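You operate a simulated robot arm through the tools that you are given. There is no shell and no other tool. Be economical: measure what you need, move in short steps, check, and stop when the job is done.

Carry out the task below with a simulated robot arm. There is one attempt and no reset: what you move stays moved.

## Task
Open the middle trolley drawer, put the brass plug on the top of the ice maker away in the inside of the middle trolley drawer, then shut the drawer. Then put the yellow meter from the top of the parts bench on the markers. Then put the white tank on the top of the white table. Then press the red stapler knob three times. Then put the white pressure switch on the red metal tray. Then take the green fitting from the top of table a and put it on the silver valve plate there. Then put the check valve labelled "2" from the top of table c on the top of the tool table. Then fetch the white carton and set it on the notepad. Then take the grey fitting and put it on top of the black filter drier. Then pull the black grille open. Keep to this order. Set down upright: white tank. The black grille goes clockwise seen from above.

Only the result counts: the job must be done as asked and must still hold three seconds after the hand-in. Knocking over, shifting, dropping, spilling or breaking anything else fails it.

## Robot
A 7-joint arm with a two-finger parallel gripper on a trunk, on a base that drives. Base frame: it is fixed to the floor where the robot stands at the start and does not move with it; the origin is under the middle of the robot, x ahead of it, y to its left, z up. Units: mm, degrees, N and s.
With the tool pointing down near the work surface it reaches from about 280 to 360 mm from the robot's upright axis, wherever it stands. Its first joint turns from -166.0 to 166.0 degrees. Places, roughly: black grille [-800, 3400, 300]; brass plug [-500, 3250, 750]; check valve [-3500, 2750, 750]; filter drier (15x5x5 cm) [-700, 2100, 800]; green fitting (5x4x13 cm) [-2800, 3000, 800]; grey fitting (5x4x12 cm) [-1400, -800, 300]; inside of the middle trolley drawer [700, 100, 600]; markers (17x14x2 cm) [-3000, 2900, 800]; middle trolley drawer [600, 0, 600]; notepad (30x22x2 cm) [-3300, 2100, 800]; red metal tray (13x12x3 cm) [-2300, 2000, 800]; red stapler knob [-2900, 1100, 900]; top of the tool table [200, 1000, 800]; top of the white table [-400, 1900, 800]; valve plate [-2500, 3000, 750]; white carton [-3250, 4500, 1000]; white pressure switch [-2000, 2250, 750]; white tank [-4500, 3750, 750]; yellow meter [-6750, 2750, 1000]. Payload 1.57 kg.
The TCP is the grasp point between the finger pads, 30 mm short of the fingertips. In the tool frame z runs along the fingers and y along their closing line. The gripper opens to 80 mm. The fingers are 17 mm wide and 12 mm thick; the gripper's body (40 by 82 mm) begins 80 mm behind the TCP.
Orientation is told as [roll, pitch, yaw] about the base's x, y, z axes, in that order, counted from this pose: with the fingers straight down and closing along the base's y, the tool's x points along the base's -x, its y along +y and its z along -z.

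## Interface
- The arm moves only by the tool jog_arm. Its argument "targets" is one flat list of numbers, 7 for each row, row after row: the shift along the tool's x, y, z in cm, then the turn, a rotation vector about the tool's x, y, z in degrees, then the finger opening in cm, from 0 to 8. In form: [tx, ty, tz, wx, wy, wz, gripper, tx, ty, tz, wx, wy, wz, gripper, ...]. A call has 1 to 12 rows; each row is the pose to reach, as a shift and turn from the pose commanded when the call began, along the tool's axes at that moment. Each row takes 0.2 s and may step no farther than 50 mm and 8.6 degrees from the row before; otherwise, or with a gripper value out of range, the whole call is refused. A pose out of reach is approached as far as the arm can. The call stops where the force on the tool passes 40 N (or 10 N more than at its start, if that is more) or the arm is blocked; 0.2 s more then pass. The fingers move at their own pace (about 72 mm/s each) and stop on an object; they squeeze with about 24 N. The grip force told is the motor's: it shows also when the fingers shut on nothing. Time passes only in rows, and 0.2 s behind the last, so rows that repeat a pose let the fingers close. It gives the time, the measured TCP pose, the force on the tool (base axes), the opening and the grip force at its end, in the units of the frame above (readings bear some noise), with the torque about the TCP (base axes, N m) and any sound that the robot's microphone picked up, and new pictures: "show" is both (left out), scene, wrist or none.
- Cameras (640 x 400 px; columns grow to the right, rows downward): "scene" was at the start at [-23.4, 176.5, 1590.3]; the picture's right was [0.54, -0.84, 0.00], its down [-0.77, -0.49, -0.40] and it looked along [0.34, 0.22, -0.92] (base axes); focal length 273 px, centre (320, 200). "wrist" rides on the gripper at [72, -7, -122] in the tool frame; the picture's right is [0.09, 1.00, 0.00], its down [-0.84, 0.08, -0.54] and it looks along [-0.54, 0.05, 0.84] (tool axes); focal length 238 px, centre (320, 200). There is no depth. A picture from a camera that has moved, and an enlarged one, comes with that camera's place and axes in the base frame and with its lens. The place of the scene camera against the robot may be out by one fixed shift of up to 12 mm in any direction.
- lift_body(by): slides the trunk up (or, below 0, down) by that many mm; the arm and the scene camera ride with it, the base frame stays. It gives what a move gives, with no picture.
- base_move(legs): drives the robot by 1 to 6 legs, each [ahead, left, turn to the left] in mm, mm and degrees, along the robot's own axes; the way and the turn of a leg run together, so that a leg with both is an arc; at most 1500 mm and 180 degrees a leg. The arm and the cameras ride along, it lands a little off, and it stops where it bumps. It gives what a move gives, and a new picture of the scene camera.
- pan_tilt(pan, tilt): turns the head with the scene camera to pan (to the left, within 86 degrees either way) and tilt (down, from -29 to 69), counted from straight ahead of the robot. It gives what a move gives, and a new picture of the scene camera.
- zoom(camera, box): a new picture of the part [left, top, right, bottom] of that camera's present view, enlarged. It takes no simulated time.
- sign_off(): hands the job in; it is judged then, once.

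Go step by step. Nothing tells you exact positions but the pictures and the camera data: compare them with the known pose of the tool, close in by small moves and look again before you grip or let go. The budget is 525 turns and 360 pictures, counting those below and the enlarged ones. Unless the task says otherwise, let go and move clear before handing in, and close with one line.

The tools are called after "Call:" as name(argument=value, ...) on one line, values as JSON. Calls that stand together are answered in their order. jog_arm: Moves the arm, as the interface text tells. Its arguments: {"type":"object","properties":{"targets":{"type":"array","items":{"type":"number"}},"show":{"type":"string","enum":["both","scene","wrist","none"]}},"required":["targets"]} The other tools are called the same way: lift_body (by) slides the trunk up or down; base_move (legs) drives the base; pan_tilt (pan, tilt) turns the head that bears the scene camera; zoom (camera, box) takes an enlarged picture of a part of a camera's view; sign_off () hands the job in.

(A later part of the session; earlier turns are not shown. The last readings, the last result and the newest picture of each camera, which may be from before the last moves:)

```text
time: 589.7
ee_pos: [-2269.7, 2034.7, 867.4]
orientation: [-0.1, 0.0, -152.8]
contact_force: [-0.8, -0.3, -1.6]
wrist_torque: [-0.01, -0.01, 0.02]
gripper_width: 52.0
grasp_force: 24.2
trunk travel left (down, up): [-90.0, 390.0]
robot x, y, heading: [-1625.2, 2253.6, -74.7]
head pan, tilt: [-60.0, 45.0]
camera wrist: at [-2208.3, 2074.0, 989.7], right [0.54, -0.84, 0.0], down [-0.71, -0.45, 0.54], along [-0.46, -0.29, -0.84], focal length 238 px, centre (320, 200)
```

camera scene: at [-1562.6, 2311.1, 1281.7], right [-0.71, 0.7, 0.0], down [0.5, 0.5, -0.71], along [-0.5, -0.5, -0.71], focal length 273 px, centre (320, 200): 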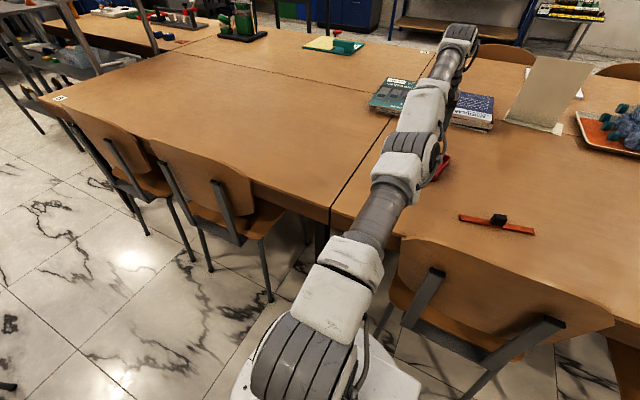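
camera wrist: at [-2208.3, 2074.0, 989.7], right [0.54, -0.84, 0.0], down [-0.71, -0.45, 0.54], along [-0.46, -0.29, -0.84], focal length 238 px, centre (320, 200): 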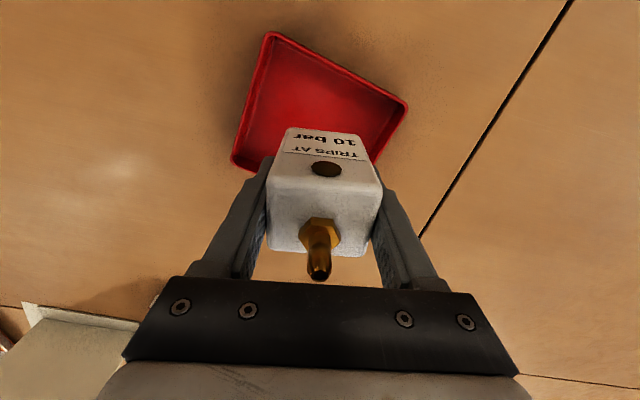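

Centred over the tray. Lowering.

Call:
lift_body(by=-58)

Call:
jog_arm(targets=[0, 0, 0.3, 0, 0, 0, 3.5, 0, 0, 0.6, 0, 0, 0, 3.5, 0, 0, 0.9, 0, 0, 0, 3.5, 0, 0, 1.2, 0, 0, 0, 3.5], show="wrist")

```text
time: 590.7
ee_pos: [-2269.9, 2035.8, 810.1]
orientation: [0.0, 0.1, -152.9]
contact_force: [-0.2, -0.6, -1.4]
wrist_torque: [-0.01, 0.01, 0.0]
gripper_width: 52.1
grasp_force: 24.6
trunk travel left (down, up): [-32.0, 448.0]
robot x, y, heading: [-1626.7, 2244.6, -74.5]
head pan, tilt: [-60.0, 45.0]
```

```text
time: 591.7
ee_pos: [-2271.3, 2034.6, 799.1]
orientation: [-0.1, 0.1, -152.8]
contact_force: [-0.4, 1.2, -1.5]
wrist_torque: [-0.02, 0.01, 0.0]
gripper_width: 51.8
grasp_force: 23.9
trunk travel left (down, up): [-32.0, 448.0]
robot x, y, heading: [-1628.1, 2249.8, -74.3]
head pan, tilt: [-60.0, 45.0]
camera wrist: at [-2210.2, 2073.2, 920.4], right [0.54, -0.84, 0.0], down [-0.71, -0.45, 0.54], along [-0.46, -0.29, -0.84], focal length 238 px, centre (320, 200)
```

wrist: 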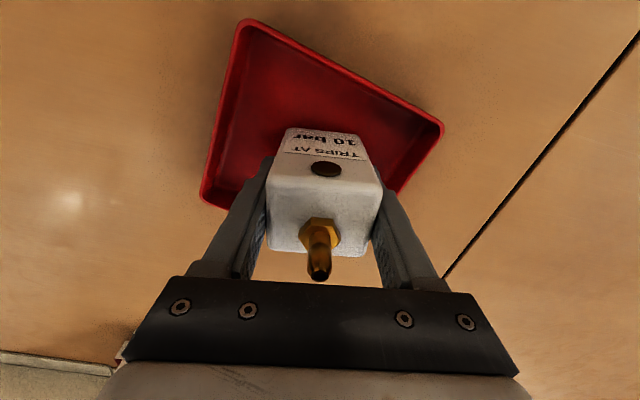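

Call:
jog_arm(targets=[0, 0, 0.2, 0, 0, 0, 3.5, 0, 0, 0.4, 0, 0, 0, 3.5, 0, 0, 0.6, 0, 0, 0, 3.5, 0, 0, 0.8, 0, 0, 0, 3.5], show="none")

```text
time: 592.7
ee_pos: [-2271.8, 2034.6, 796.8]
orientation: [0.0, -0.2, -152.8]
contact_force: [5.2, -0.4, 21.9]
wrist_torque: [0.04, -0.36, -0.25]
gripper_width: 52.0
grasp_force: 23.4
out of reach, approached as far as the arm can: row 4
trunk travel left (down, up): [-32.0, 448.0]
robot x, y, heading: [-1626.6, 2249.1, -74.8]
head pan, tilt: [-60.0, 45.0]
```

Contact. Easing and releasing with a small opening, then rising.

Call:
jog_arm(targets=[0, 0, -0.3, 0, 0, 0, 3.5, 0, 0, -0.4, 0, 0, 0, 5.8, 0, 0, -0.4, 0, 0, 0, 6.6, 0, 0, -0.4, 0, 0, 0, 6.6, 0, 0, -0.4, 0, 0, 0, 6.6], show="wrist")

Call:
lift_body(by=150)

Call:
jog_arm(targets=[2, 0, 0, 0, 0, 0, 8], show="both")

```text
time: 593.9
ee_pos: [-2272.8, 2035.3, 795.5]
orientation: [0.0, 0.1, -152.9]
contact_force: [-0.5, -0.4, 0.5]
wrist_torque: [-0.02, 0.03, -0.01]
gripper_width: 66.0
grasp_force: 0.0
trunk travel left (down, up): [-32.0, 448.0]
robot x, y, heading: [-1627.3, 2250.2, -74.4]
head pan, tilt: [-60.0, 45.0]
camera wrist: at [-2211.4, 2073.3, 916.9], right [0.54, -0.84, 0.0], down [-0.71, -0.45, 0.54], along [-0.46, -0.29, -0.84], focal length 238 px, centre (320, 200)
```

wrist: 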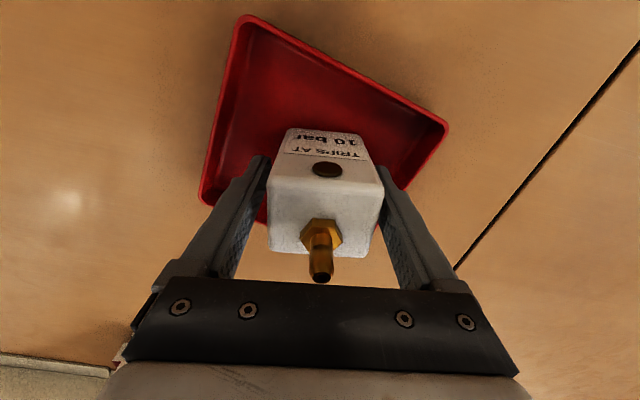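

```text
time: 595.6
ee_pos: [-2273.3, 2035.3, 944.7]
orientation: [0.1, 0.1, -153.0]
contact_force: [0.8, -0.2, -0.6]
wrist_torque: [0.02, -0.02, -0.01]
gripper_width: 66.1
grasp_force: 0.0
trunk travel left (down, up): [-182.0, 298.0]
robot x, y, heading: [-1624.4, 2249.2, -74.5]
head pan, tilt: [-60.0, 45.0]
```

```text
time: 596.0
ee_pos: [-2272.1, 2034.7, 946.8]
orientation: [-0.1, 0.1, -153.0]
contact_force: [-0.1, 0.0, 0.0]
wrist_torque: [0.05, 0.03, 0.0]
gripper_width: 80.1
grasp_force: 0.0
out of reach, approached as far as the arm can: row 1
trunk travel left (down, up): [-182.0, 298.0]
robot x, y, heading: [-1626.3, 2253.1, -74.4]
head pan, tilt: [-60.0, 45.0]
camera scene: at [-1562.5, 2311.1, 1373.7], right [-0.71, 0.7, 0.0], down [0.5, 0.5, -0.71], along [-0.5, -0.5, -0.71], focal length 273 px, centre (320, 200)
camera wrist: at [-2211.4, 2073.3, 1066.9], right [0.54, -0.84, 0.0], down [-0.71, -0.45, 0.54], along [-0.46, -0.29, -0.84], focal length 238 px, centre (320, 200)
```

scene: 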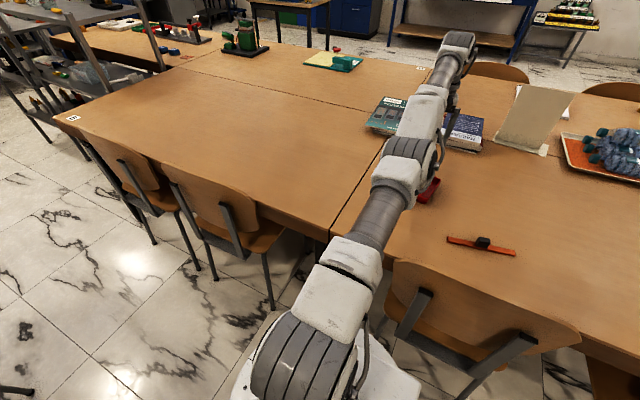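
wrist: 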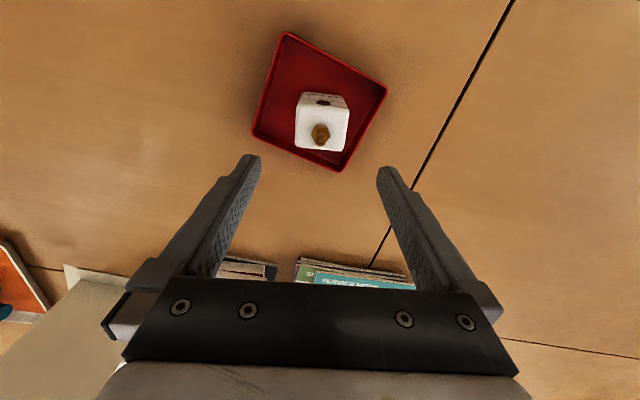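

The switch rests in the tray. Retracting the arm.

Call:
jog_arm(targets=[4.5, 0, 0, 0, 0, 0, 8, 9, 0, 0, 0, 0, 0, 8, 13.5, 0, 0, 0, 0, 0, 8, 18, 0, 0, 0, 0, 0, 8, 22.5, 0, 0, 0, 0, 0, 8, 26, 0, 0, 0, 0, 0, 8], show="none")

Call:
lift_body(by=200)

```text
time: 597.4
ee_pos: [-2269.9, 2089.0, 1001.9]
orientation: [0.0, 0.1, -152.9]
contact_force: [0.4, 0.0, 0.4]
wrist_torque: [0.0, 0.02, 0.01]
gripper_width: 79.7
grasp_force: 0.1
out of reach, approached as far as the arm can: row 1, 2, 3, 4, 5, 6
trunk travel left (down, up): [-182.0, 298.0]
robot x, y, heading: [-1627.0, 2254.0, -74.3]
head pan, tilt: [-60.0, 45.0]
```

```text
time: 599.6
ee_pos: [-2269.4, 2089.3, 1202.2]
orientation: [0.1, 0.2, -152.9]
contact_force: [-0.3, -0.2, -0.6]
wrist_torque: [0.0, 0.02, -0.02]
gripper_width: 80.5
grasp_force: 0.1
trunk travel left (down, up): [-382.0, 98.0]
robot x, y, heading: [-1624.9, 2250.6, -74.6]
head pan, tilt: [-60.0, 45.0]
```

The IK behaves oddly near full extension. Looking and trying a small retraction.

Call:
jog_arm(targets=[2, 0, 2, 0, 0, 0, 8], show="both")

```text
time: 600.0
ee_pos: [-2273.5, 2093.2, 1189.3]
orientation: [0.1, 0.2, -153.0]
contact_force: [-0.4, -0.7, 0.3]
wrist_torque: [0.04, -0.03, 0.0]
gripper_width: 80.0
grasp_force: 0.0
out of reach, approached as far as the arm can: row 1
trunk travel left (down, up): [-382.0, 98.0]
robot x, y, heading: [-1625.2, 2249.4, -74.3]
head pan, tilt: [-60.0, 45.0]
camera scene: at [-1562.8, 2311.1, 1573.7], right [-0.71, 0.7, 0.0], down [0.5, 0.5, -0.71], along [-0.5, -0.5, -0.71], focal length 273 px, centre (320, 200)
camera wrist: at [-2212.8, 2130.8, 1311.5], right [0.54, -0.84, 0.0], down [-0.71, -0.45, 0.54], along [-0.45, -0.29, -0.84], focal length 238 px, centre (320, 200)
```

scene: 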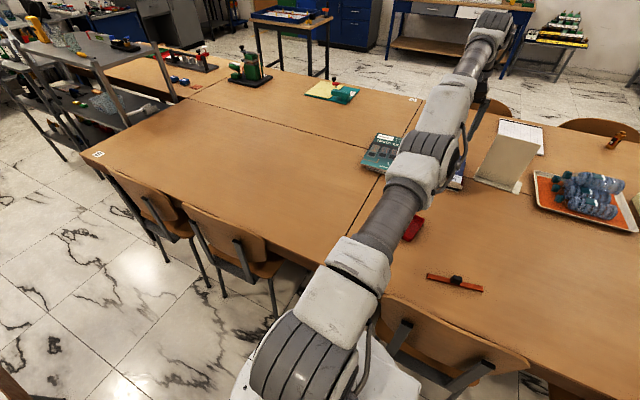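
wrist: 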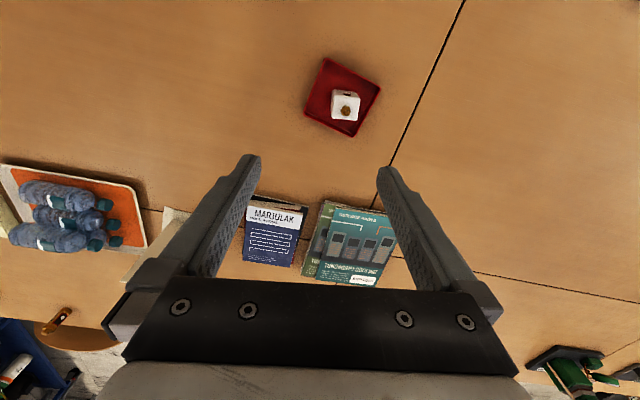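

Call:
jog_arm(targets=[4, 2, 2, 0, -4, 0, 8, 7, 4, 4, 0, -8, 0, 8, 10, 6, 6, 0, -8, 0, 8], show="scene")

```text
time: 600.8
ee_pos: [-2300.7, 2056.2, 1178.9]
orientation: [0.0, -7.9, -152.9]
contact_force: [-0.5, 0.2, 0.7]
wrist_torque: [0.0, 0.01, -0.02]
gripper_width: 79.8
grasp_force: 0.0
out of reach, approached as far as the arm can: row 1, 2, 3
trunk travel left (down, up): [-382.0, 98.0]
robot x, y, heading: [-1624.8, 2250.4, -74.5]
head pan, tilt: [-60.0, 45.0]
camera scene: at [-1562.5, 2311.3, 1573.7], right [-0.71, 0.7, 0.0], down [0.5, 0.5, -0.71], along [-0.5, -0.5, -0.71], focal length 273 px, centre (320, 200)
```

scene: 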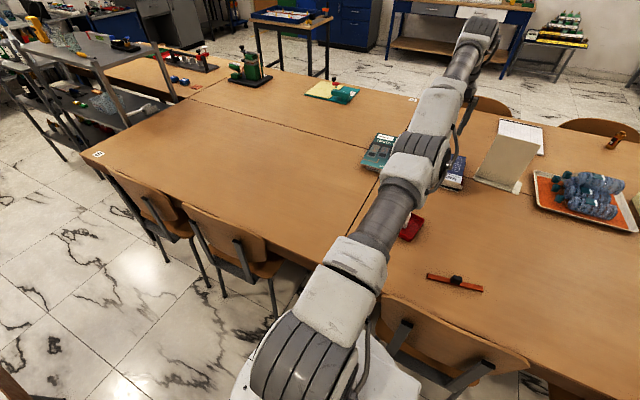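

Earlier a retraction with some upward motion worked, so I'll try that, also undoing the tilt.

Call:
jog_arm(targets=[4.2, 0, -2, 0, 2, 0, 8, 8.4, 0, -4, 0, 4, 0, 8, 12.6, 0, -6, 0, 6, 0, 8, 16.8, 0, -6, 0, 8, 0, 8], show="none")

```text
time: 601.8
ee_pos: [-2259.5, 2123.9, 1247.1]
orientation: [0.0, 0.2, -152.9]
contact_force: [0.0, -0.3, 0.3]
wrist_torque: [0.02, -0.02, 0.01]
gripper_width: 80.1
grasp_force: 0.0
out of reach, approached as far as the arm can: row 1, 2, 3, 4
trunk travel left (down, up): [-382.0, 98.0]
robot x, y, heading: [-1625.6, 2250.2, -74.5]
head pan, tilt: [-60.0, 45.0]
```

Call:
jog_arm(targets=[2.4, 0.7, -4, 0, 0, 0, 8, 4.8, 1.4, -8, 0, 0, 0, 8, 7.2, 2.1, -12, 0, 0, 0, 8, 9.6, 2.8, -16, 0, 0, 0, 8, 12, 3.5, -20, 0, 0, 0, 8], show="scene")

```text
time: 603.0
ee_pos: [-2153.9, 2141.3, 1417.1]
orientation: [0.0, 0.1, -153.0]
contact_force: [-1.2, 0.7, 0.0]
wrist_torque: [0.0, -0.04, 0.0]
gripper_width: 79.9
grasp_force: 0.1
out of reach, approached as far as the arm can: row 1, 5
trunk travel left (down, up): [-382.0, 98.0]
robot x, y, heading: [-1625.9, 2247.3, -74.5]
head pan, tilt: [-60.0, 45.0]
camera scene: at [-1563.1, 2311.2, 1573.7], right [-0.71, 0.7, 0.0], down [0.5, 0.5, -0.71], along [-0.49, -0.5, -0.71], focal length 273 px, centre (320, 200)
```

scene: 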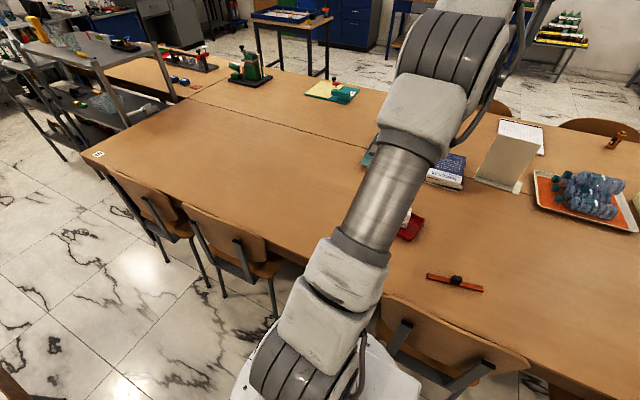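

It is free of the singularity. Now retracting further inward and bringing the tool back down.

Call:
jog_arm(targets=[3.5, 1, 0, 0, 0, 0, 8, 7, 2, 2, 0, 0, 0, 8, 9.5, 2.7, 6, 0, 0, 0, 8, 9.5, 2.7, 11, 0, 0, 0, 8, 9.5, 2.7, 16, 0, 0, 0, 8, 9.5, 2.7, 21, 0, 0, 0, 8], show="scene")

```text
time: 604.4
ee_pos: [-2051.8, 2158.8, 1207.8]
orientation: [0.0, 0.1, -152.9]
contact_force: [0.4, -0.1, -0.2]
wrist_torque: [-0.01, 0.0, -0.02]
gripper_width: 79.9
grasp_force: 0.0
trunk travel left (down, up): [-382.0, 98.0]
robot x, y, heading: [-1626.1, 2249.9, -74.4]
head pan, tilt: [-60.0, 45.0]
camera scene: at [-1562.6, 2311.1, 1573.8], right [-0.71, 0.7, 0.0], down [0.5, 0.5, -0.71], along [-0.5, -0.5, -0.71], focal length 273 px, centre (320, 200)
```

scene: 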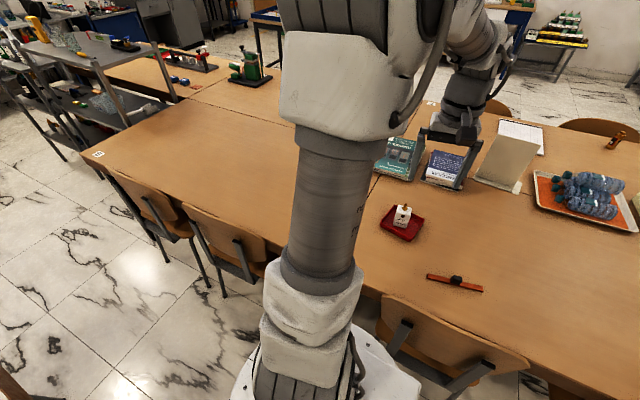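

Swinging the arm back to the front.

Call:
jog_arm(targets=[-1, 4.84, 0, 0, 0, -6.5, 8, -1.45, 9.75, 0, 0, 0, -13, 8, -1.34, 14.68, 0, 0, 0, -19.5, 8, -0.68, 19.57, 0, 0, 0, -26, 8, 0.54, 24.34, 0, 0, 0, -32.5, 8, 2.29, 28.96, 0, 0, 0, -39, 8, 4.55, 33.34, 0, 0, 0, -45.5, 8, 7.3, 37.44, 0, 0, 0, -52, 8, 10.48, 41.2, 0, 0, 0, -58.5, 8, 14.07, 44.58, 0, 0, 0, -65, 8, 18.02, 47.53, 0, 0, 0, -71.5, 8, 22.29, 50.02, 0, 0, 0, -78, 8], show="none")

Call:
base_move(legs=[[0, 50, 0], [-1000, 0, 0.6], [-600, 0, 0]])

```text
time: 607.0
ee_pos: [-1627.6, 1817.3, 1210.6]
orientation: [0.1, 0.0, -74.7]
contact_force: [-0.2, 0.1, 0.2]
wrist_torque: [-0.02, 0.03, 0.02]
gripper_width: 80.0
grasp_force: 0.1
trunk travel left (down, up): [-382.0, 98.0]
robot x, y, heading: [-1625.2, 2249.7, -74.3]
head pan, tilt: [-60.0, 45.0]
```

```text
time: 618.5
ee_pos: [-2018.6, 3365.3, 1209.1]
orientation: [0.1, 0.0, -74.4]
contact_force: [0.3, 0.5, 0.0]
wrist_torque: [0.0, 0.0, 0.0]
gripper_width: 80.2
grasp_force: 0.0
trunk travel left (down, up): [-382.0, 98.0]
robot x, y, heading: [-2021.8, 3796.3, -74.0]
head pan, tilt: [-60.0, 45.0]
camera scene: at [-1957.0, 3859.6, 1573.7], right [-0.72, 0.69, 0.0], down [0.49, 0.51, -0.71], along [-0.49, -0.51, -0.71], focal length 273 px, centre (320, 200)
```

scene: 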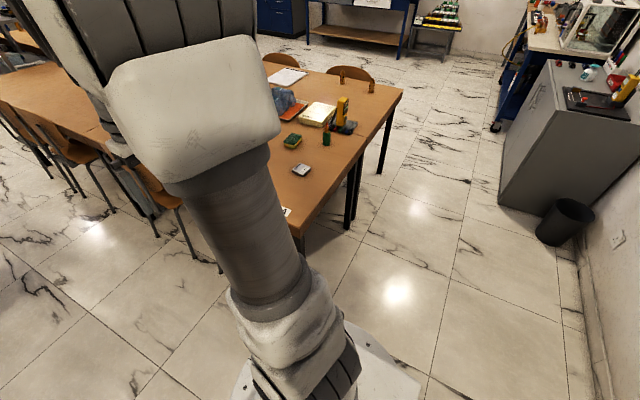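

Repositioning to the end of table A between the green fitting and the valve plate.

Call:
base_move(legs=[[-75, 0, 0], [0, -858, 0]])

Call:
pan_tilt(pan=-15, tilt=45)

Call:
zoom(camera="scene", box=[180, 160, 400, 330])

```text
time: 626.0
ee_pos: [-2852.2, 3197.5, 1209.4]
orientation: [0.1, 0.0, -73.4]
contact_force: [-0.8, -0.5, -0.1]
wrist_torque: [0.0, -0.01, 0.0]
gripper_width: 80.0
grasp_force: 0.1
trunk travel left (down, up): [-382.0, 98.0]
robot x, y, heading: [-2862.8, 3628.5, -73.1]
head pan, tilt: [-60.0, 45.0]
camera scene: at [-2798.9, 3692.8, 1573.7], right [-0.73, 0.68, 0.0], down [0.48, 0.52, -0.71], along [-0.48, -0.52, -0.71], focal length 273 px, centre (320, 200)
```

scene: 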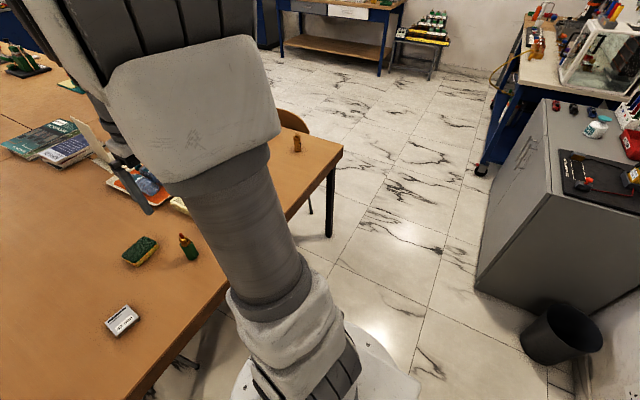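

```text
time: 627.1
ee_pos: [-2853.2, 3198.8, 1208.9]
orientation: [0.2, 0.1, -73.4]
contact_force: [0.9, 0.3, 0.0]
wrist_torque: [0.04, 0.0, 0.01]
gripper_width: 79.9
grasp_force: 0.1
trunk travel left (down, up): [-382.0, 98.0]
robot x, y, heading: [-2860.8, 3630.1, -73.3]
head pan, tilt: [-15.0, 45.0]
camera scene: at [-2740.7, 3670.9, 1573.7], right [-1.0, -0.03, 0.0], down [-0.02, 0.71, -0.71], along [0.02, -0.71, -0.71], focal length 273 px, centre (320, 200)
```

scene: 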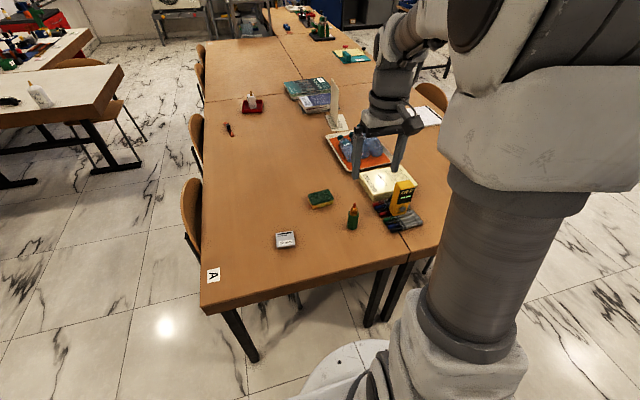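

```text
2.35 times, centred on (290, 245) of scene
camera zoom: at [-2740.7, 3670.9, 1573.7], right [-1.0, -0.03, 0.0], down [-0.02, 0.71, -0.71], along [0.02, -0.71, -0.71], focal length 643 px, centre (391, 94)
```

zoom: 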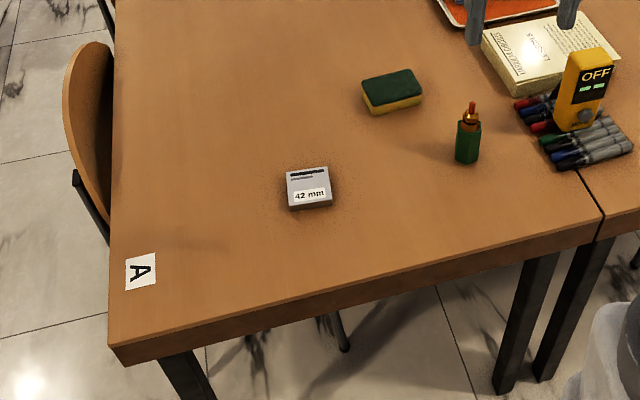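

The fitting is at about (-2848, 2993), the plate at (-2596, 3073). Moving above the fitting.

Call:
base_move(legs=[[25, 0, 0]])

Call:
jog_arm(targets=[-4.3, -1.3, 0, 0, 0, 0, 8, -8.6, -2.6, 0, 0, 0, 0, 8, -12.9, -4, 0, 0, 0, 0, 8, -17.2, -5.3, 0, 0, 0, 0, 8], show="none")

Call:
lift_body(by=-180)

Call:
jog_arm(targets=[0, 0, 0, 0, 0, 0, 8], show="wrist")

```text
time: 628.0
ee_pos: [-2844.8, 3174.2, 1210.1]
orientation: [0.1, 0.0, -73.5]
contact_force: [0.9, -0.4, -1.0]
wrist_torque: [0.0, 0.0, 0.01]
gripper_width: 79.9
grasp_force: 0.0
trunk travel left (down, up): [-382.0, 98.0]
robot x, y, heading: [-2853.0, 3606.7, -72.8]
head pan, tilt: [-15.0, 45.0]
camera scene: at [-2733.3, 3646.5, 1573.7], right [-1.0, -0.03, 0.0], down [-0.02, 0.71, -0.71], along [0.02, -0.71, -0.71], focal length 273 px, centre (320, 200)
```

scene: 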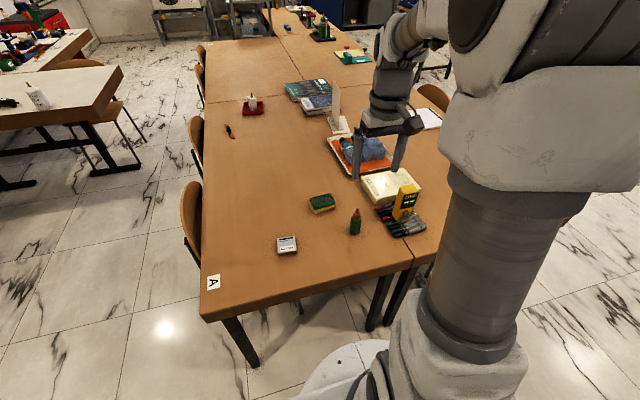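

```text
time: 629.0
ee_pos: [-2848.5, 2993.5, 1208.6]
orientation: [0.1, 0.1, -73.6]
contact_force: [-0.6, -0.4, 0.6]
wrist_torque: [-0.02, 0.0, 0.03]
gripper_width: 80.0
grasp_force: 0.2
trunk travel left (down, up): [-382.0, 98.0]
robot x, y, heading: [-2855.7, 3604.4, -72.9]
head pan, tilt: [-15.0, 45.0]
```

```text
time: 631.0
ee_pos: [-2849.0, 2994.4, 1028.5]
orientation: [0.1, 0.0, -73.6]
contact_force: [-0.3, 0.4, -0.1]
wrist_torque: [-0.04, 0.0, -0.03]
gripper_width: 79.9
grasp_force: 0.1
trunk travel left (down, up): [-202.0, 278.0]
robot x, y, heading: [-2857.0, 3605.1, -72.9]
head pan, tilt: [-15.0, 45.0]
```

```text
time: 631.4
ee_pos: [-2848.0, 2994.5, 1027.7]
orientation: [0.1, 0.0, -73.6]
contact_force: [-0.3, -0.5, -0.2]
wrist_torque: [0.01, 0.02, 0.01]
gripper_width: 80.3
grasp_force: 0.0
trunk travel left (down, up): [-202.0, 278.0]
robot x, y, heading: [-2852.1, 3608.5, -73.2]
head pan, tilt: [-15.0, 45.0]
camera wrist: at [-2874.3, 3061.3, 1150.0], right [0.93, 0.37, 0.0], down [0.31, -0.78, 0.54], along [0.2, -0.5, -0.84], focal length 238 px, centre (320, 200)
```

wrist: 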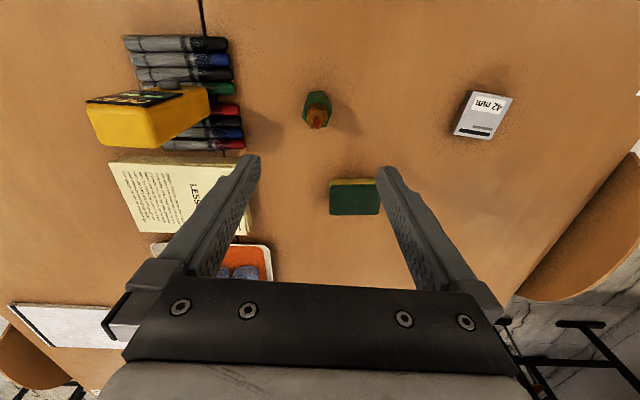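

Aligned. Lowering toward the fitting.

Call:
lift_body(by=-130)

Call:
jog_arm(targets=[0, -0.3, 0, 0, 0, 0, 8], show="wrist")

```text
time: 633.0
ee_pos: [-2848.1, 2993.5, 899.0]
orientation: [0.1, 0.1, -73.6]
contact_force: [0.2, 0.4, 0.0]
wrist_torque: [0.0, 0.02, 0.0]
gripper_width: 80.2
grasp_force: 0.0
trunk travel left (down, up): [-72.0, 408.0]
robot x, y, heading: [-2851.0, 3605.6, -72.8]
head pan, tilt: [-15.0, 45.0]
```

```text
time: 633.4
ee_pos: [-2850.6, 2993.7, 898.4]
orientation: [0.0, 0.0, -73.5]
contact_force: [-0.7, 0.0, -0.4]
wrist_torque: [0.02, 0.04, -0.01]
gripper_width: 80.2
grasp_force: 0.2
trunk travel left (down, up): [-72.0, 408.0]
robot x, y, heading: [-2851.6, 3606.9, -73.0]
head pan, tilt: [-15.0, 45.0]
camera wrist: at [-2876.9, 3060.2, 1020.1], right [0.93, 0.37, 0.0], down [0.31, -0.78, 0.54], along [0.2, -0.5, -0.84], focal length 238 px, centre (320, 200)
```

wrist: 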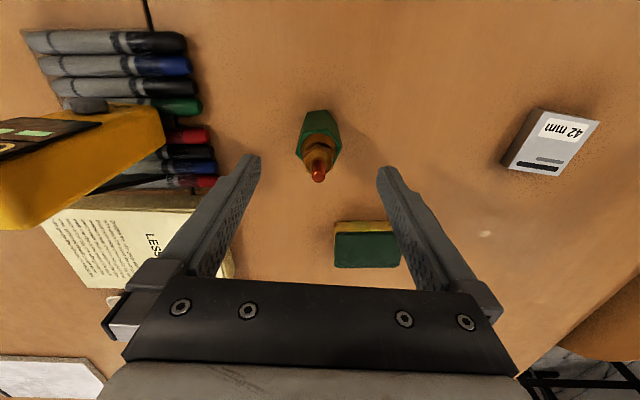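

Call:
lift_body(by=-68)

Call:
jog_arm(targets=[0, 0, 0.8, 0, 0, 0, 8], show="wrist")

```text
time: 634.5
ee_pos: [-2850.7, 2993.4, 831.3]
orientation: [0.2, 0.1, -73.6]
contact_force: [-1.2, 0.0, 0.8]
wrist_torque: [-0.01, 0.03, 0.0]
gripper_width: 79.9
grasp_force: 0.1
trunk travel left (down, up): [-4.0, 476.0]
robot x, y, heading: [-2855.4, 3607.2, -73.1]
head pan, tilt: [-15.0, 45.0]
```

```text
time: 634.9
ee_pos: [-2850.6, 2992.7, 822.5]
orientation: [0.1, 0.0, -73.6]
contact_force: [-0.4, 0.9, 0.2]
wrist_torque: [0.01, -0.03, -0.01]
gripper_width: 80.1
grasp_force: 0.1
trunk travel left (down, up): [-4.0, 476.0]
robot x, y, heading: [-2855.2, 3601.9, -73.2]
head pan, tilt: [-15.0, 45.0]
camera wrist: at [-2876.5, 3060.4, 944.0], right [0.93, 0.37, 0.0], down [0.31, -0.78, 0.54], along [0.2, -0.5, -0.84], focal length 238 px, centre (320, 200)
```

wrist: 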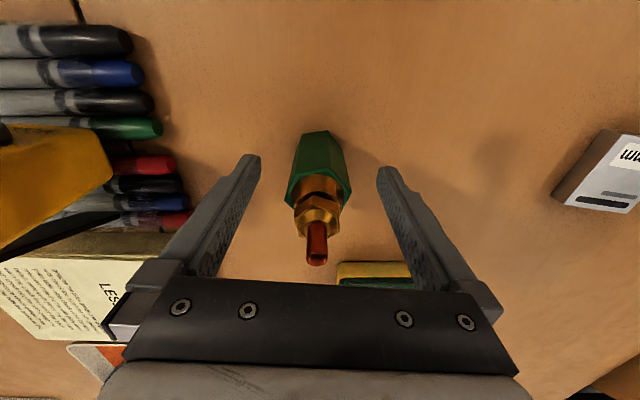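

Call:
zoom(camera="wrist", box=[260, 110, 380, 280])

```text
2.35 times, centred on (320, 195) of wrist
camera zoom: at [-2876.5, 3060.4, 944.0], right [0.93, 0.37, 0.0], down [0.31, -0.78, 0.54], along [0.2, -0.5, -0.84], focal length 561 px, centre (320, 212)
```

zoom: 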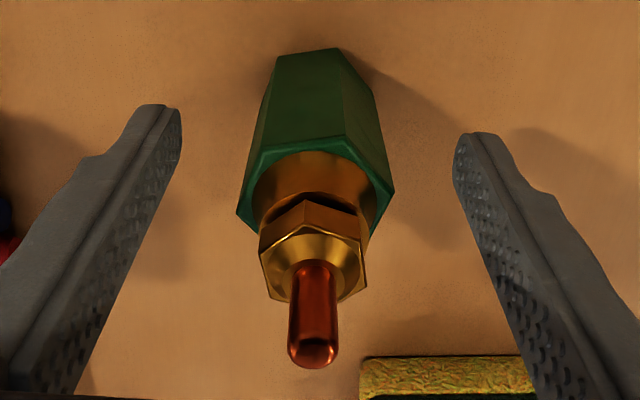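

The hex vertices face the jaws; rotating the tool 19° so they close on flats, then gripping.

Call:
jog_arm(targets=[0, 0, 0, 0, 0, 6.4, 8, 0, 0, 0, 0, 0, 12.8, 8, 0, 0, 0, 0, 0, 19, 8], show="wrist")

Call:
zoom(camera="wrist", box=[260, 110, 380, 280])

```text
time: 635.7
ee_pos: [-2849.5, 2993.4, 823.0]
orientation: [0.1, 0.2, -92.6]
contact_force: [0.3, 0.6, -0.2]
wrist_torque: [-0.03, 0.01, -0.01]
gripper_width: 79.9
grasp_force: 0.1
trunk travel left (down, up): [-4.0, 476.0]
robot x, y, heading: [-2853.4, 3607.5, -73.2]
head pan, tilt: [-15.0, 45.0]
camera wrist: at [-2853.1, 3065.8, 944.0], right [1.0, 0.05, 0.0], down [0.04, -0.84, 0.54], along [0.03, -0.54, -0.84], focal length 238 px, centre (320, 200)
```

wrist: 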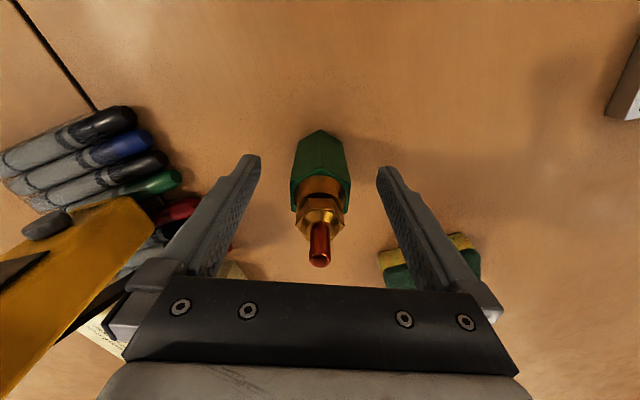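

```text
2.35 times, centred on (320, 195) of wrist
camera zoom: at [-2853.1, 3065.8, 944.0], right [1.0, 0.05, 0.0], down [0.04, -0.84, 0.54], along [0.03, -0.54, -0.84], focal length 561 px, centre (320, 212)
```

zoom: 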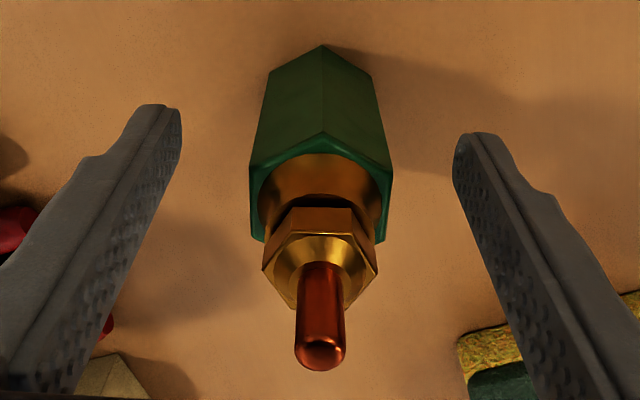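

Flats now face the jaws. Closing and lifting.

Call:
jog_arm(targets=[0, 0, 0, 0, 0, 0, 5, 0, 0, 0, 0, 0, 0, 3, 0, 0, 0, 0, 0, 0, 2.5, 0, 0, 0, 0, 0, 0, 2.5], show="none")

Call:
lift_body(by=120)

Call:
jog_arm(targets=[0, 0, 0, 0, 0, 0, 2.5], show="both")

```text
time: 636.7
ee_pos: [-2848.3, 2993.6, 821.6]
orientation: [0.1, 0.1, -92.5]
contact_force: [0.4, 0.9, -0.7]
wrist_torque: [0.03, 0.03, 0.03]
gripper_width: 36.3
grasp_force: 24.0
trunk travel left (down, up): [-4.0, 476.0]
robot x, y, heading: [-2849.6, 3610.0, -73.1]
head pan, tilt: [-15.0, 45.0]
```

```text
time: 638.2
ee_pos: [-2849.8, 2993.4, 942.1]
orientation: [0.1, 0.1, -92.5]
contact_force: [-0.4, 0.1, -3.8]
wrist_torque: [0.04, -0.01, 0.01]
gripper_width: 36.0
grasp_force: 23.2
trunk travel left (down, up): [-124.0, 356.0]
robot x, y, heading: [-2855.5, 3605.0, -72.9]
head pan, tilt: [-15.0, 45.0]
```

```text
time: 638.6
ee_pos: [-2849.2, 2994.2, 940.7]
orientation: [0.2, 0.1, -92.5]
contact_force: [0.8, 0.0, -3.7]
wrist_torque: [0.0, 0.01, 0.0]
gripper_width: 35.9
grasp_force: 24.1
trunk travel left (down, up): [-124.0, 356.0]
robot x, y, heading: [-2852.5, 3605.5, -73.1]
head pan, tilt: [-15.0, 45.0]
camera scene: at [-2733.3, 3646.5, 1315.7], right [-1.0, -0.03, 0.0], down [-0.02, 0.71, -0.71], along [0.02, -0.71, -0.71], focal length 273 px, centre (320, 200)
camera wrist: at [-2853.2, 3065.6, 1063.7], right [1.0, 0.05, 0.0], down [0.04, -0.84, 0.54], along [0.03, -0.54, -0.84], focal length 238 px, centre (320, 200)
```

scene: 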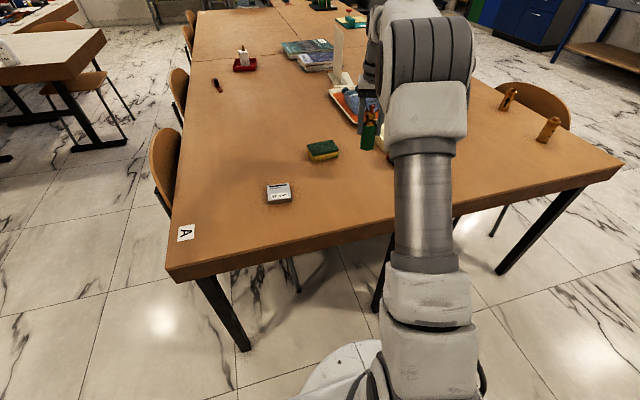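
wrist: 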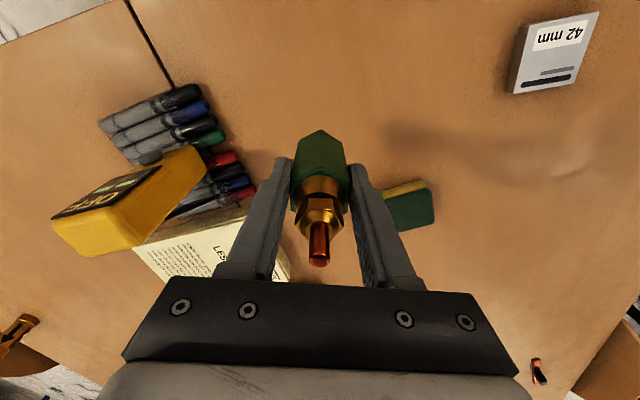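

Fitting held. Moving it above the valve plate at about (-2594, 3068).

Call:
jog_arm(targets=[1.42, 4.2, 0, 0, 0, 0, 2.5, 2.84, 8.4, 0, 0, 0, 0, 2.5, 4.25, 12.6, 0, 0, 0, 0, 2.5, 5.67, 16.8, 0, 0, 0, 0, 2.5, 7.1, 21, 0, 0, 0, 0, 2.5, 8.5, 25.2, 0, 0, 0, 0, 2.5], show="both")

Call:
zoom(camera="scene", box=[220, 110, 360, 220])

```text
time: 640.0
ee_pos: [-2594.4, 3068.7, 941.6]
orientation: [0.1, 0.1, -92.6]
contact_force: [0.0, -0.4, -3.6]
wrist_torque: [0.02, -0.04, 0.01]
gripper_width: 36.0
grasp_force: 24.2
trunk travel left (down, up): [-124.0, 356.0]
robot x, y, heading: [-2854.8, 3607.8, -73.1]
head pan, tilt: [-15.0, 45.0]
camera scene: at [-2733.5, 3646.4, 1315.8], right [-1.0, -0.03, 0.0], down [-0.02, 0.71, -0.71], along [0.02, -0.71, -0.71], focal length 273 px, centre (320, 200)
camera wrist: at [-2597.7, 3139.8, 1063.6], right [1.0, 0.05, 0.0], down [0.04, -0.84, 0.54], along [0.03, -0.54, -0.84], focal length 238 px, centre (320, 200)
```

scene: 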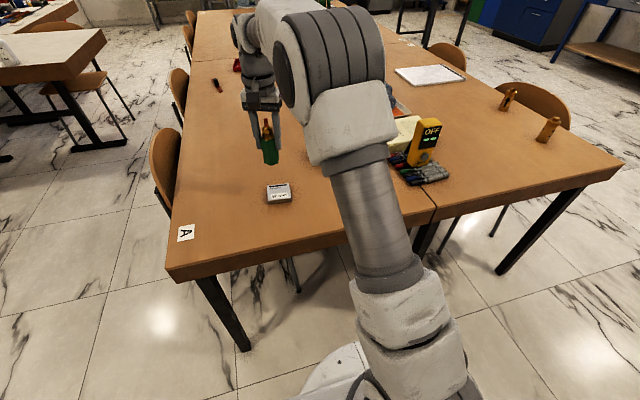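
wrist: 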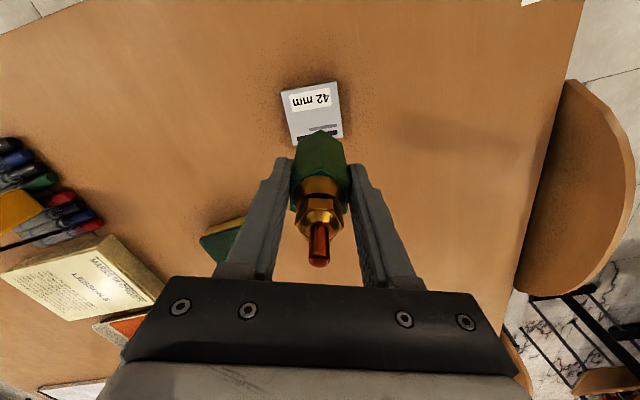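

```text
3.64 times, centred on (290, 165) of scene
camera zoom: at [-2733.5, 3646.4, 1315.8], right [-1.0, -0.03, 0.0], down [-0.02, 0.71, -0.71], along [0.02, -0.71, -0.71], focal length 993 px, centre (429, 327)
```

zoom: 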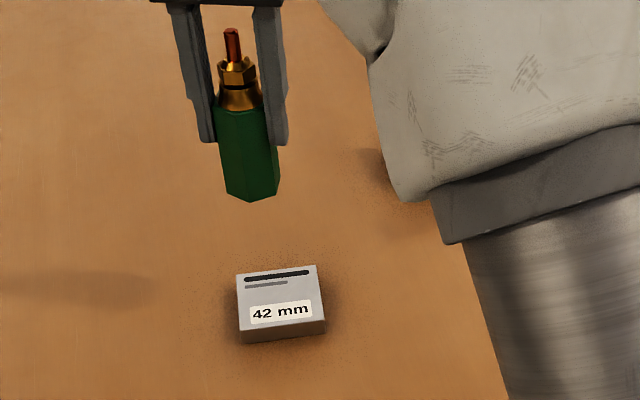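

The axis is about 10 mm off; correcting and lowering onto the plate.

Call:
jog_arm(targets=[0.1, -1, 0, 0, 0, 0, 2.5], show="none")

Call:
lift_body(by=-85)

Call:
jog_arm(targets=[0, 0, 0, 0, 0, 0, 2.5], show="wrist")

Call:
zoom(camera="scene", box=[220, 80, 360, 190])

```text
time: 640.4
ee_pos: [-2603.4, 3068.8, 941.2]
orientation: [0.1, 0.0, -92.6]
contact_force: [-0.2, 0.1, -3.4]
wrist_torque: [0.01, 0.01, -0.01]
gripper_width: 35.5
grasp_force: 24.1
trunk travel left (down, up): [-124.0, 356.0]
robot x, y, heading: [-2855.0, 3606.0, -73.1]
head pan, tilt: [-15.0, 45.0]
```

```text
time: 641.6
ee_pos: [-2603.3, 3069.2, 857.0]
orientation: [0.1, 0.1, -92.5]
contact_force: [0.4, 0.7, -3.1]
wrist_torque: [0.03, -0.03, -0.03]
gripper_width: 35.7
grasp_force: 23.8
trunk travel left (down, up): [-39.0, 441.0]
robot x, y, heading: [-2855.0, 3606.1, -73.1]
head pan, tilt: [-15.0, 45.0]
```

```text
time: 642.0
ee_pos: [-2605.1, 3069.0, 858.4]
orientation: [0.1, 0.2, -92.5]
contact_force: [0.7, 0.0, -4.3]
wrist_torque: [0.0, -0.03, 0.01]
gripper_width: 35.9
grasp_force: 23.8
trunk travel left (down, up): [-39.0, 441.0]
robot x, y, heading: [-2852.9, 3604.2, -73.1]
head pan, tilt: [-15.0, 45.0]
camera wrist: at [-2607.5, 3140.7, 979.0], right [1.0, 0.05, 0.0], down [0.04, -0.84, 0.54], along [0.03, -0.54, -0.84], focal length 238 px, centre (320, 200)
```

wrist: 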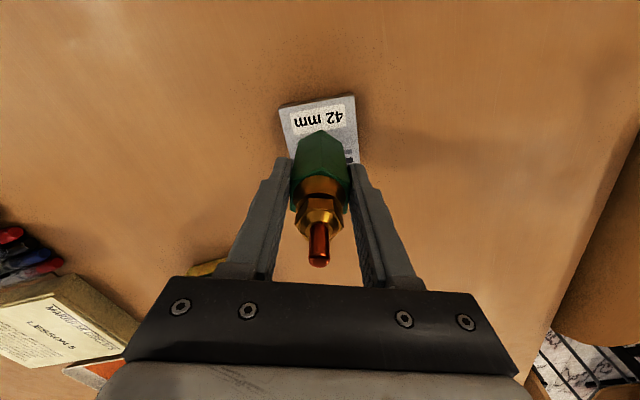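

```text
3.64 times, centred on (290, 135) of scene
camera zoom: at [-2733.3, 3646.5, 1230.8], right [-1.0, -0.03, 0.0], down [-0.02, 0.71, -0.71], along [0.02, -0.71, -0.71], focal length 993 px, centre (429, 436)
```

zoom: 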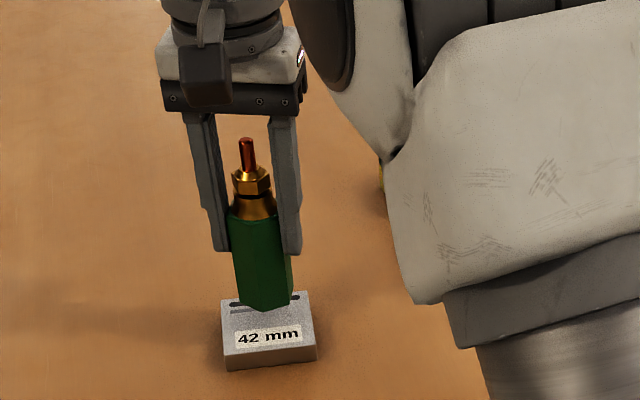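

Well aligned. Setting it down gently.

Call:
jog_arm(targets=[0, 0, 0.4, 0, 0, 0, 2.5, 0, 0, 0.8, 0, 0, 0, 2.5, 0, 0, 1.2, 0, 0, 0, 2.5], show="none")

Call:
jog_arm(targets=[0, 0, 0.3, 0, 0, 0, 2.5, 0, 0, 0.6, 0, 0, 0, 2.5, 0, 0, 0.9, 0, 0, 0, 2.5], show="none")

Call:
zoom(camera="scene", box=[220, 80, 360, 190])

```text
time: 642.8
ee_pos: [-2604.1, 3068.6, 846.2]
orientation: [0.1, 0.2, -92.5]
contact_force: [-0.1, 0.6, -4.0]
wrist_torque: [-0.03, 0.0, -0.02]
gripper_width: 35.7
grasp_force: 23.7
trunk travel left (down, up): [-39.0, 441.0]
robot x, y, heading: [-2854.2, 3605.4, -73.3]
head pan, tilt: [-15.0, 45.0]
```

```text
time: 643.6
ee_pos: [-2603.9, 3069.6, 839.0]
orientation: [0.2, 0.0, -92.5]
contact_force: [-1.3, 2.5, 10.5]
wrist_torque: [0.27, 0.23, 0.03]
gripper_width: 35.8
grasp_force: 24.4
trunk travel left (down, up): [-39.0, 441.0]
robot x, y, heading: [-2849.9, 3603.2, -73.2]
head pan, tilt: [-15.0, 45.0]
```

```text
3.64 times, centred on (290, 135) of scene
camera zoom: at [-2733.7, 3647.4, 1231.0], right [-1.0, -0.03, 0.0], down [-0.02, 0.71, -0.71], along [0.02, -0.71, -0.71], focal length 993 px, centre (429, 436)
```

zoom: 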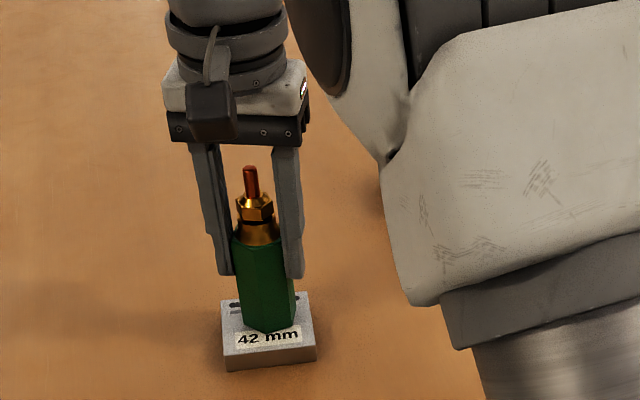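

Contact on the plate. Releasing and lifting off.

Call:
jog_arm(targets=[0, 0, -0.15, 0, 0, 0, 2.5, 0, 0, -0.15, 0, 0, 0, 5, 0, 0, -0.15, 0, 0, 0, 7, 0, 0, -0.15, 0, 0, 0, 7, 0, 0, -0.15, 0, 0, 0, 7], show="none")

Call:
lift_body(by=200)

Call:
jog_arm(targets=[0, 0, 0, 0, 0, 0, 8], show="both")

```text
time: 644.8
ee_pos: [-2604.8, 3068.4, 838.4]
orientation: [0.2, 0.1, -92.4]
contact_force: [0.1, -0.9, 0.8]
wrist_torque: [-0.04, 0.01, -0.01]
gripper_width: 69.7
grasp_force: 0.1
trunk travel left (down, up): [-39.0, 441.0]
robot x, y, heading: [-2852.0, 3607.3, -73.1]
head pan, tilt: [-15.0, 45.0]
```

```text
time: 646.9
ee_pos: [-2604.1, 3068.3, 1037.9]
orientation: [0.0, 0.1, -92.6]
contact_force: [-0.5, 0.5, 0.7]
wrist_torque: [-0.02, -0.01, 0.0]
gripper_width: 69.9
grasp_force: 0.1
trunk travel left (down, up): [-239.0, 241.0]
robot x, y, heading: [-2851.9, 3605.4, -72.9]
head pan, tilt: [-15.0, 45.0]
```

```text
time: 647.3
ee_pos: [-2605.0, 3069.2, 1037.7]
orientation: [0.1, 0.1, -92.5]
contact_force: [-0.6, -0.1, 0.4]
wrist_torque: [0.0, 0.0, 0.01]
gripper_width: 80.3
grasp_force: 0.1
trunk travel left (down, up): [-239.0, 241.0]
robot x, y, heading: [-2855.6, 3606.6, -73.0]
head pan, tilt: [-15.0, 45.0]
camera scene: at [-2733.3, 3646.7, 1430.7], right [-1.0, -0.03, 0.0], down [-0.02, 0.71, -0.71], along [0.02, -0.71, -0.71], focal length 273 px, centre (320, 200)
camera wrist: at [-2607.6, 3140.9, 1159.3], right [1.0, 0.05, 0.0], down [0.04, -0.84, 0.54], along [0.03, -0.54, -0.84], focal length 238 px, centre (320, 200)
```

scene: 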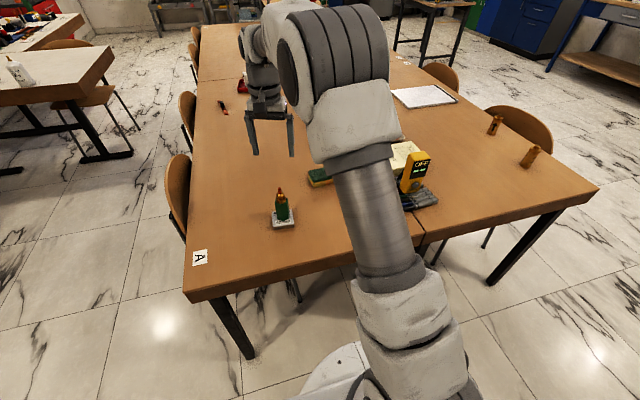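
wrist: 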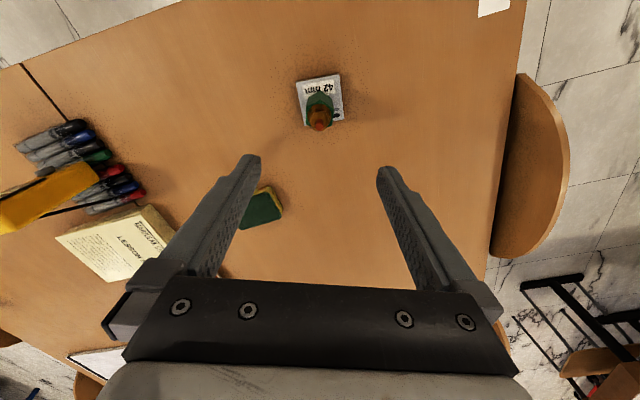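

The fitting stands on the plate. Next the check valve on table C; raising, retracting, and moving side-on to the table end.

Call:
lift_body(by=150)

Call:
jog_arm(targets=[4, -1, 0, 0, 0, -4, 8, 8, -2, 0, 0, 0, -8, 8, 12, -3, 0, 0, 0, -12, 8, 16, -4, 0, 0, 0, -16, 8], show="none")

Call:
base_move(legs=[[-120, 0, 0], [0, 0, 89.3], [-550, 0, 0], [0, -225, 0]])

```text
time: 649.1
ee_pos: [-2603.2, 3069.0, 1188.4]
orientation: [0.2, 0.1, -92.6]
contact_force: [0.8, 0.7, 0.3]
wrist_torque: [-0.01, 0.01, 0.01]
gripper_width: 79.7
grasp_force: 0.0
trunk travel left (down, up): [-389.0, 91.0]
robot x, y, heading: [-2852.8, 3605.8, -73.0]
head pan, tilt: [-15.0, 45.0]
```

```text
time: 650.1
ee_pos: [-2640.2, 3232.1, 1188.1]
orientation: [0.1, 0.1, -76.6]
contact_force: [-0.9, 0.4, 0.2]
wrist_torque: [0.0, -0.02, -0.03]
gripper_width: 80.1
grasp_force: 0.1
trunk travel left (down, up): [-389.0, 91.0]
robot x, y, heading: [-2856.5, 3607.5, -73.3]
head pan, tilt: [-15.0, 45.0]
```

```text
time: 662.1
ee_pos: [-2972.4, 3560.7, 1188.9]
orientation: [0.1, -0.1, 11.1]
contact_force: [-0.3, 0.1, -0.3]
wrist_torque: [-0.03, -0.02, -0.02]
gripper_width: 80.3
grasp_force: 0.0
trunk travel left (down, up): [-389.0, 91.0]
robot x, y, heading: [-3354.5, 3362.2, 14.4]
head pan, tilt: [-15.0, 45.0]
camera scene: at [-3380.4, 3482.0, 1580.7], right [-0.01, -1.0, 0.0], down [-0.71, 0.01, -0.71], along [0.71, -0.01, -0.71], focal length 273 px, centre (320, 200)
```

scene: 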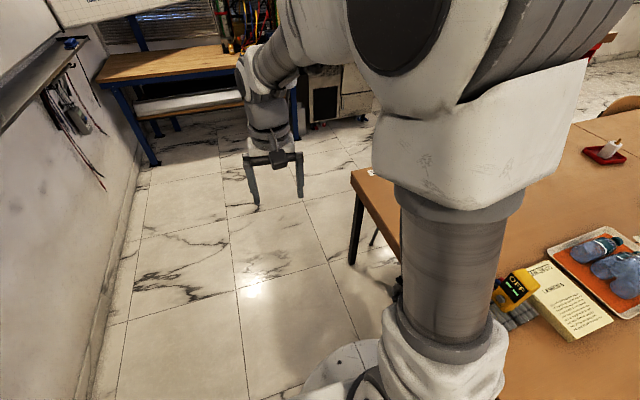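

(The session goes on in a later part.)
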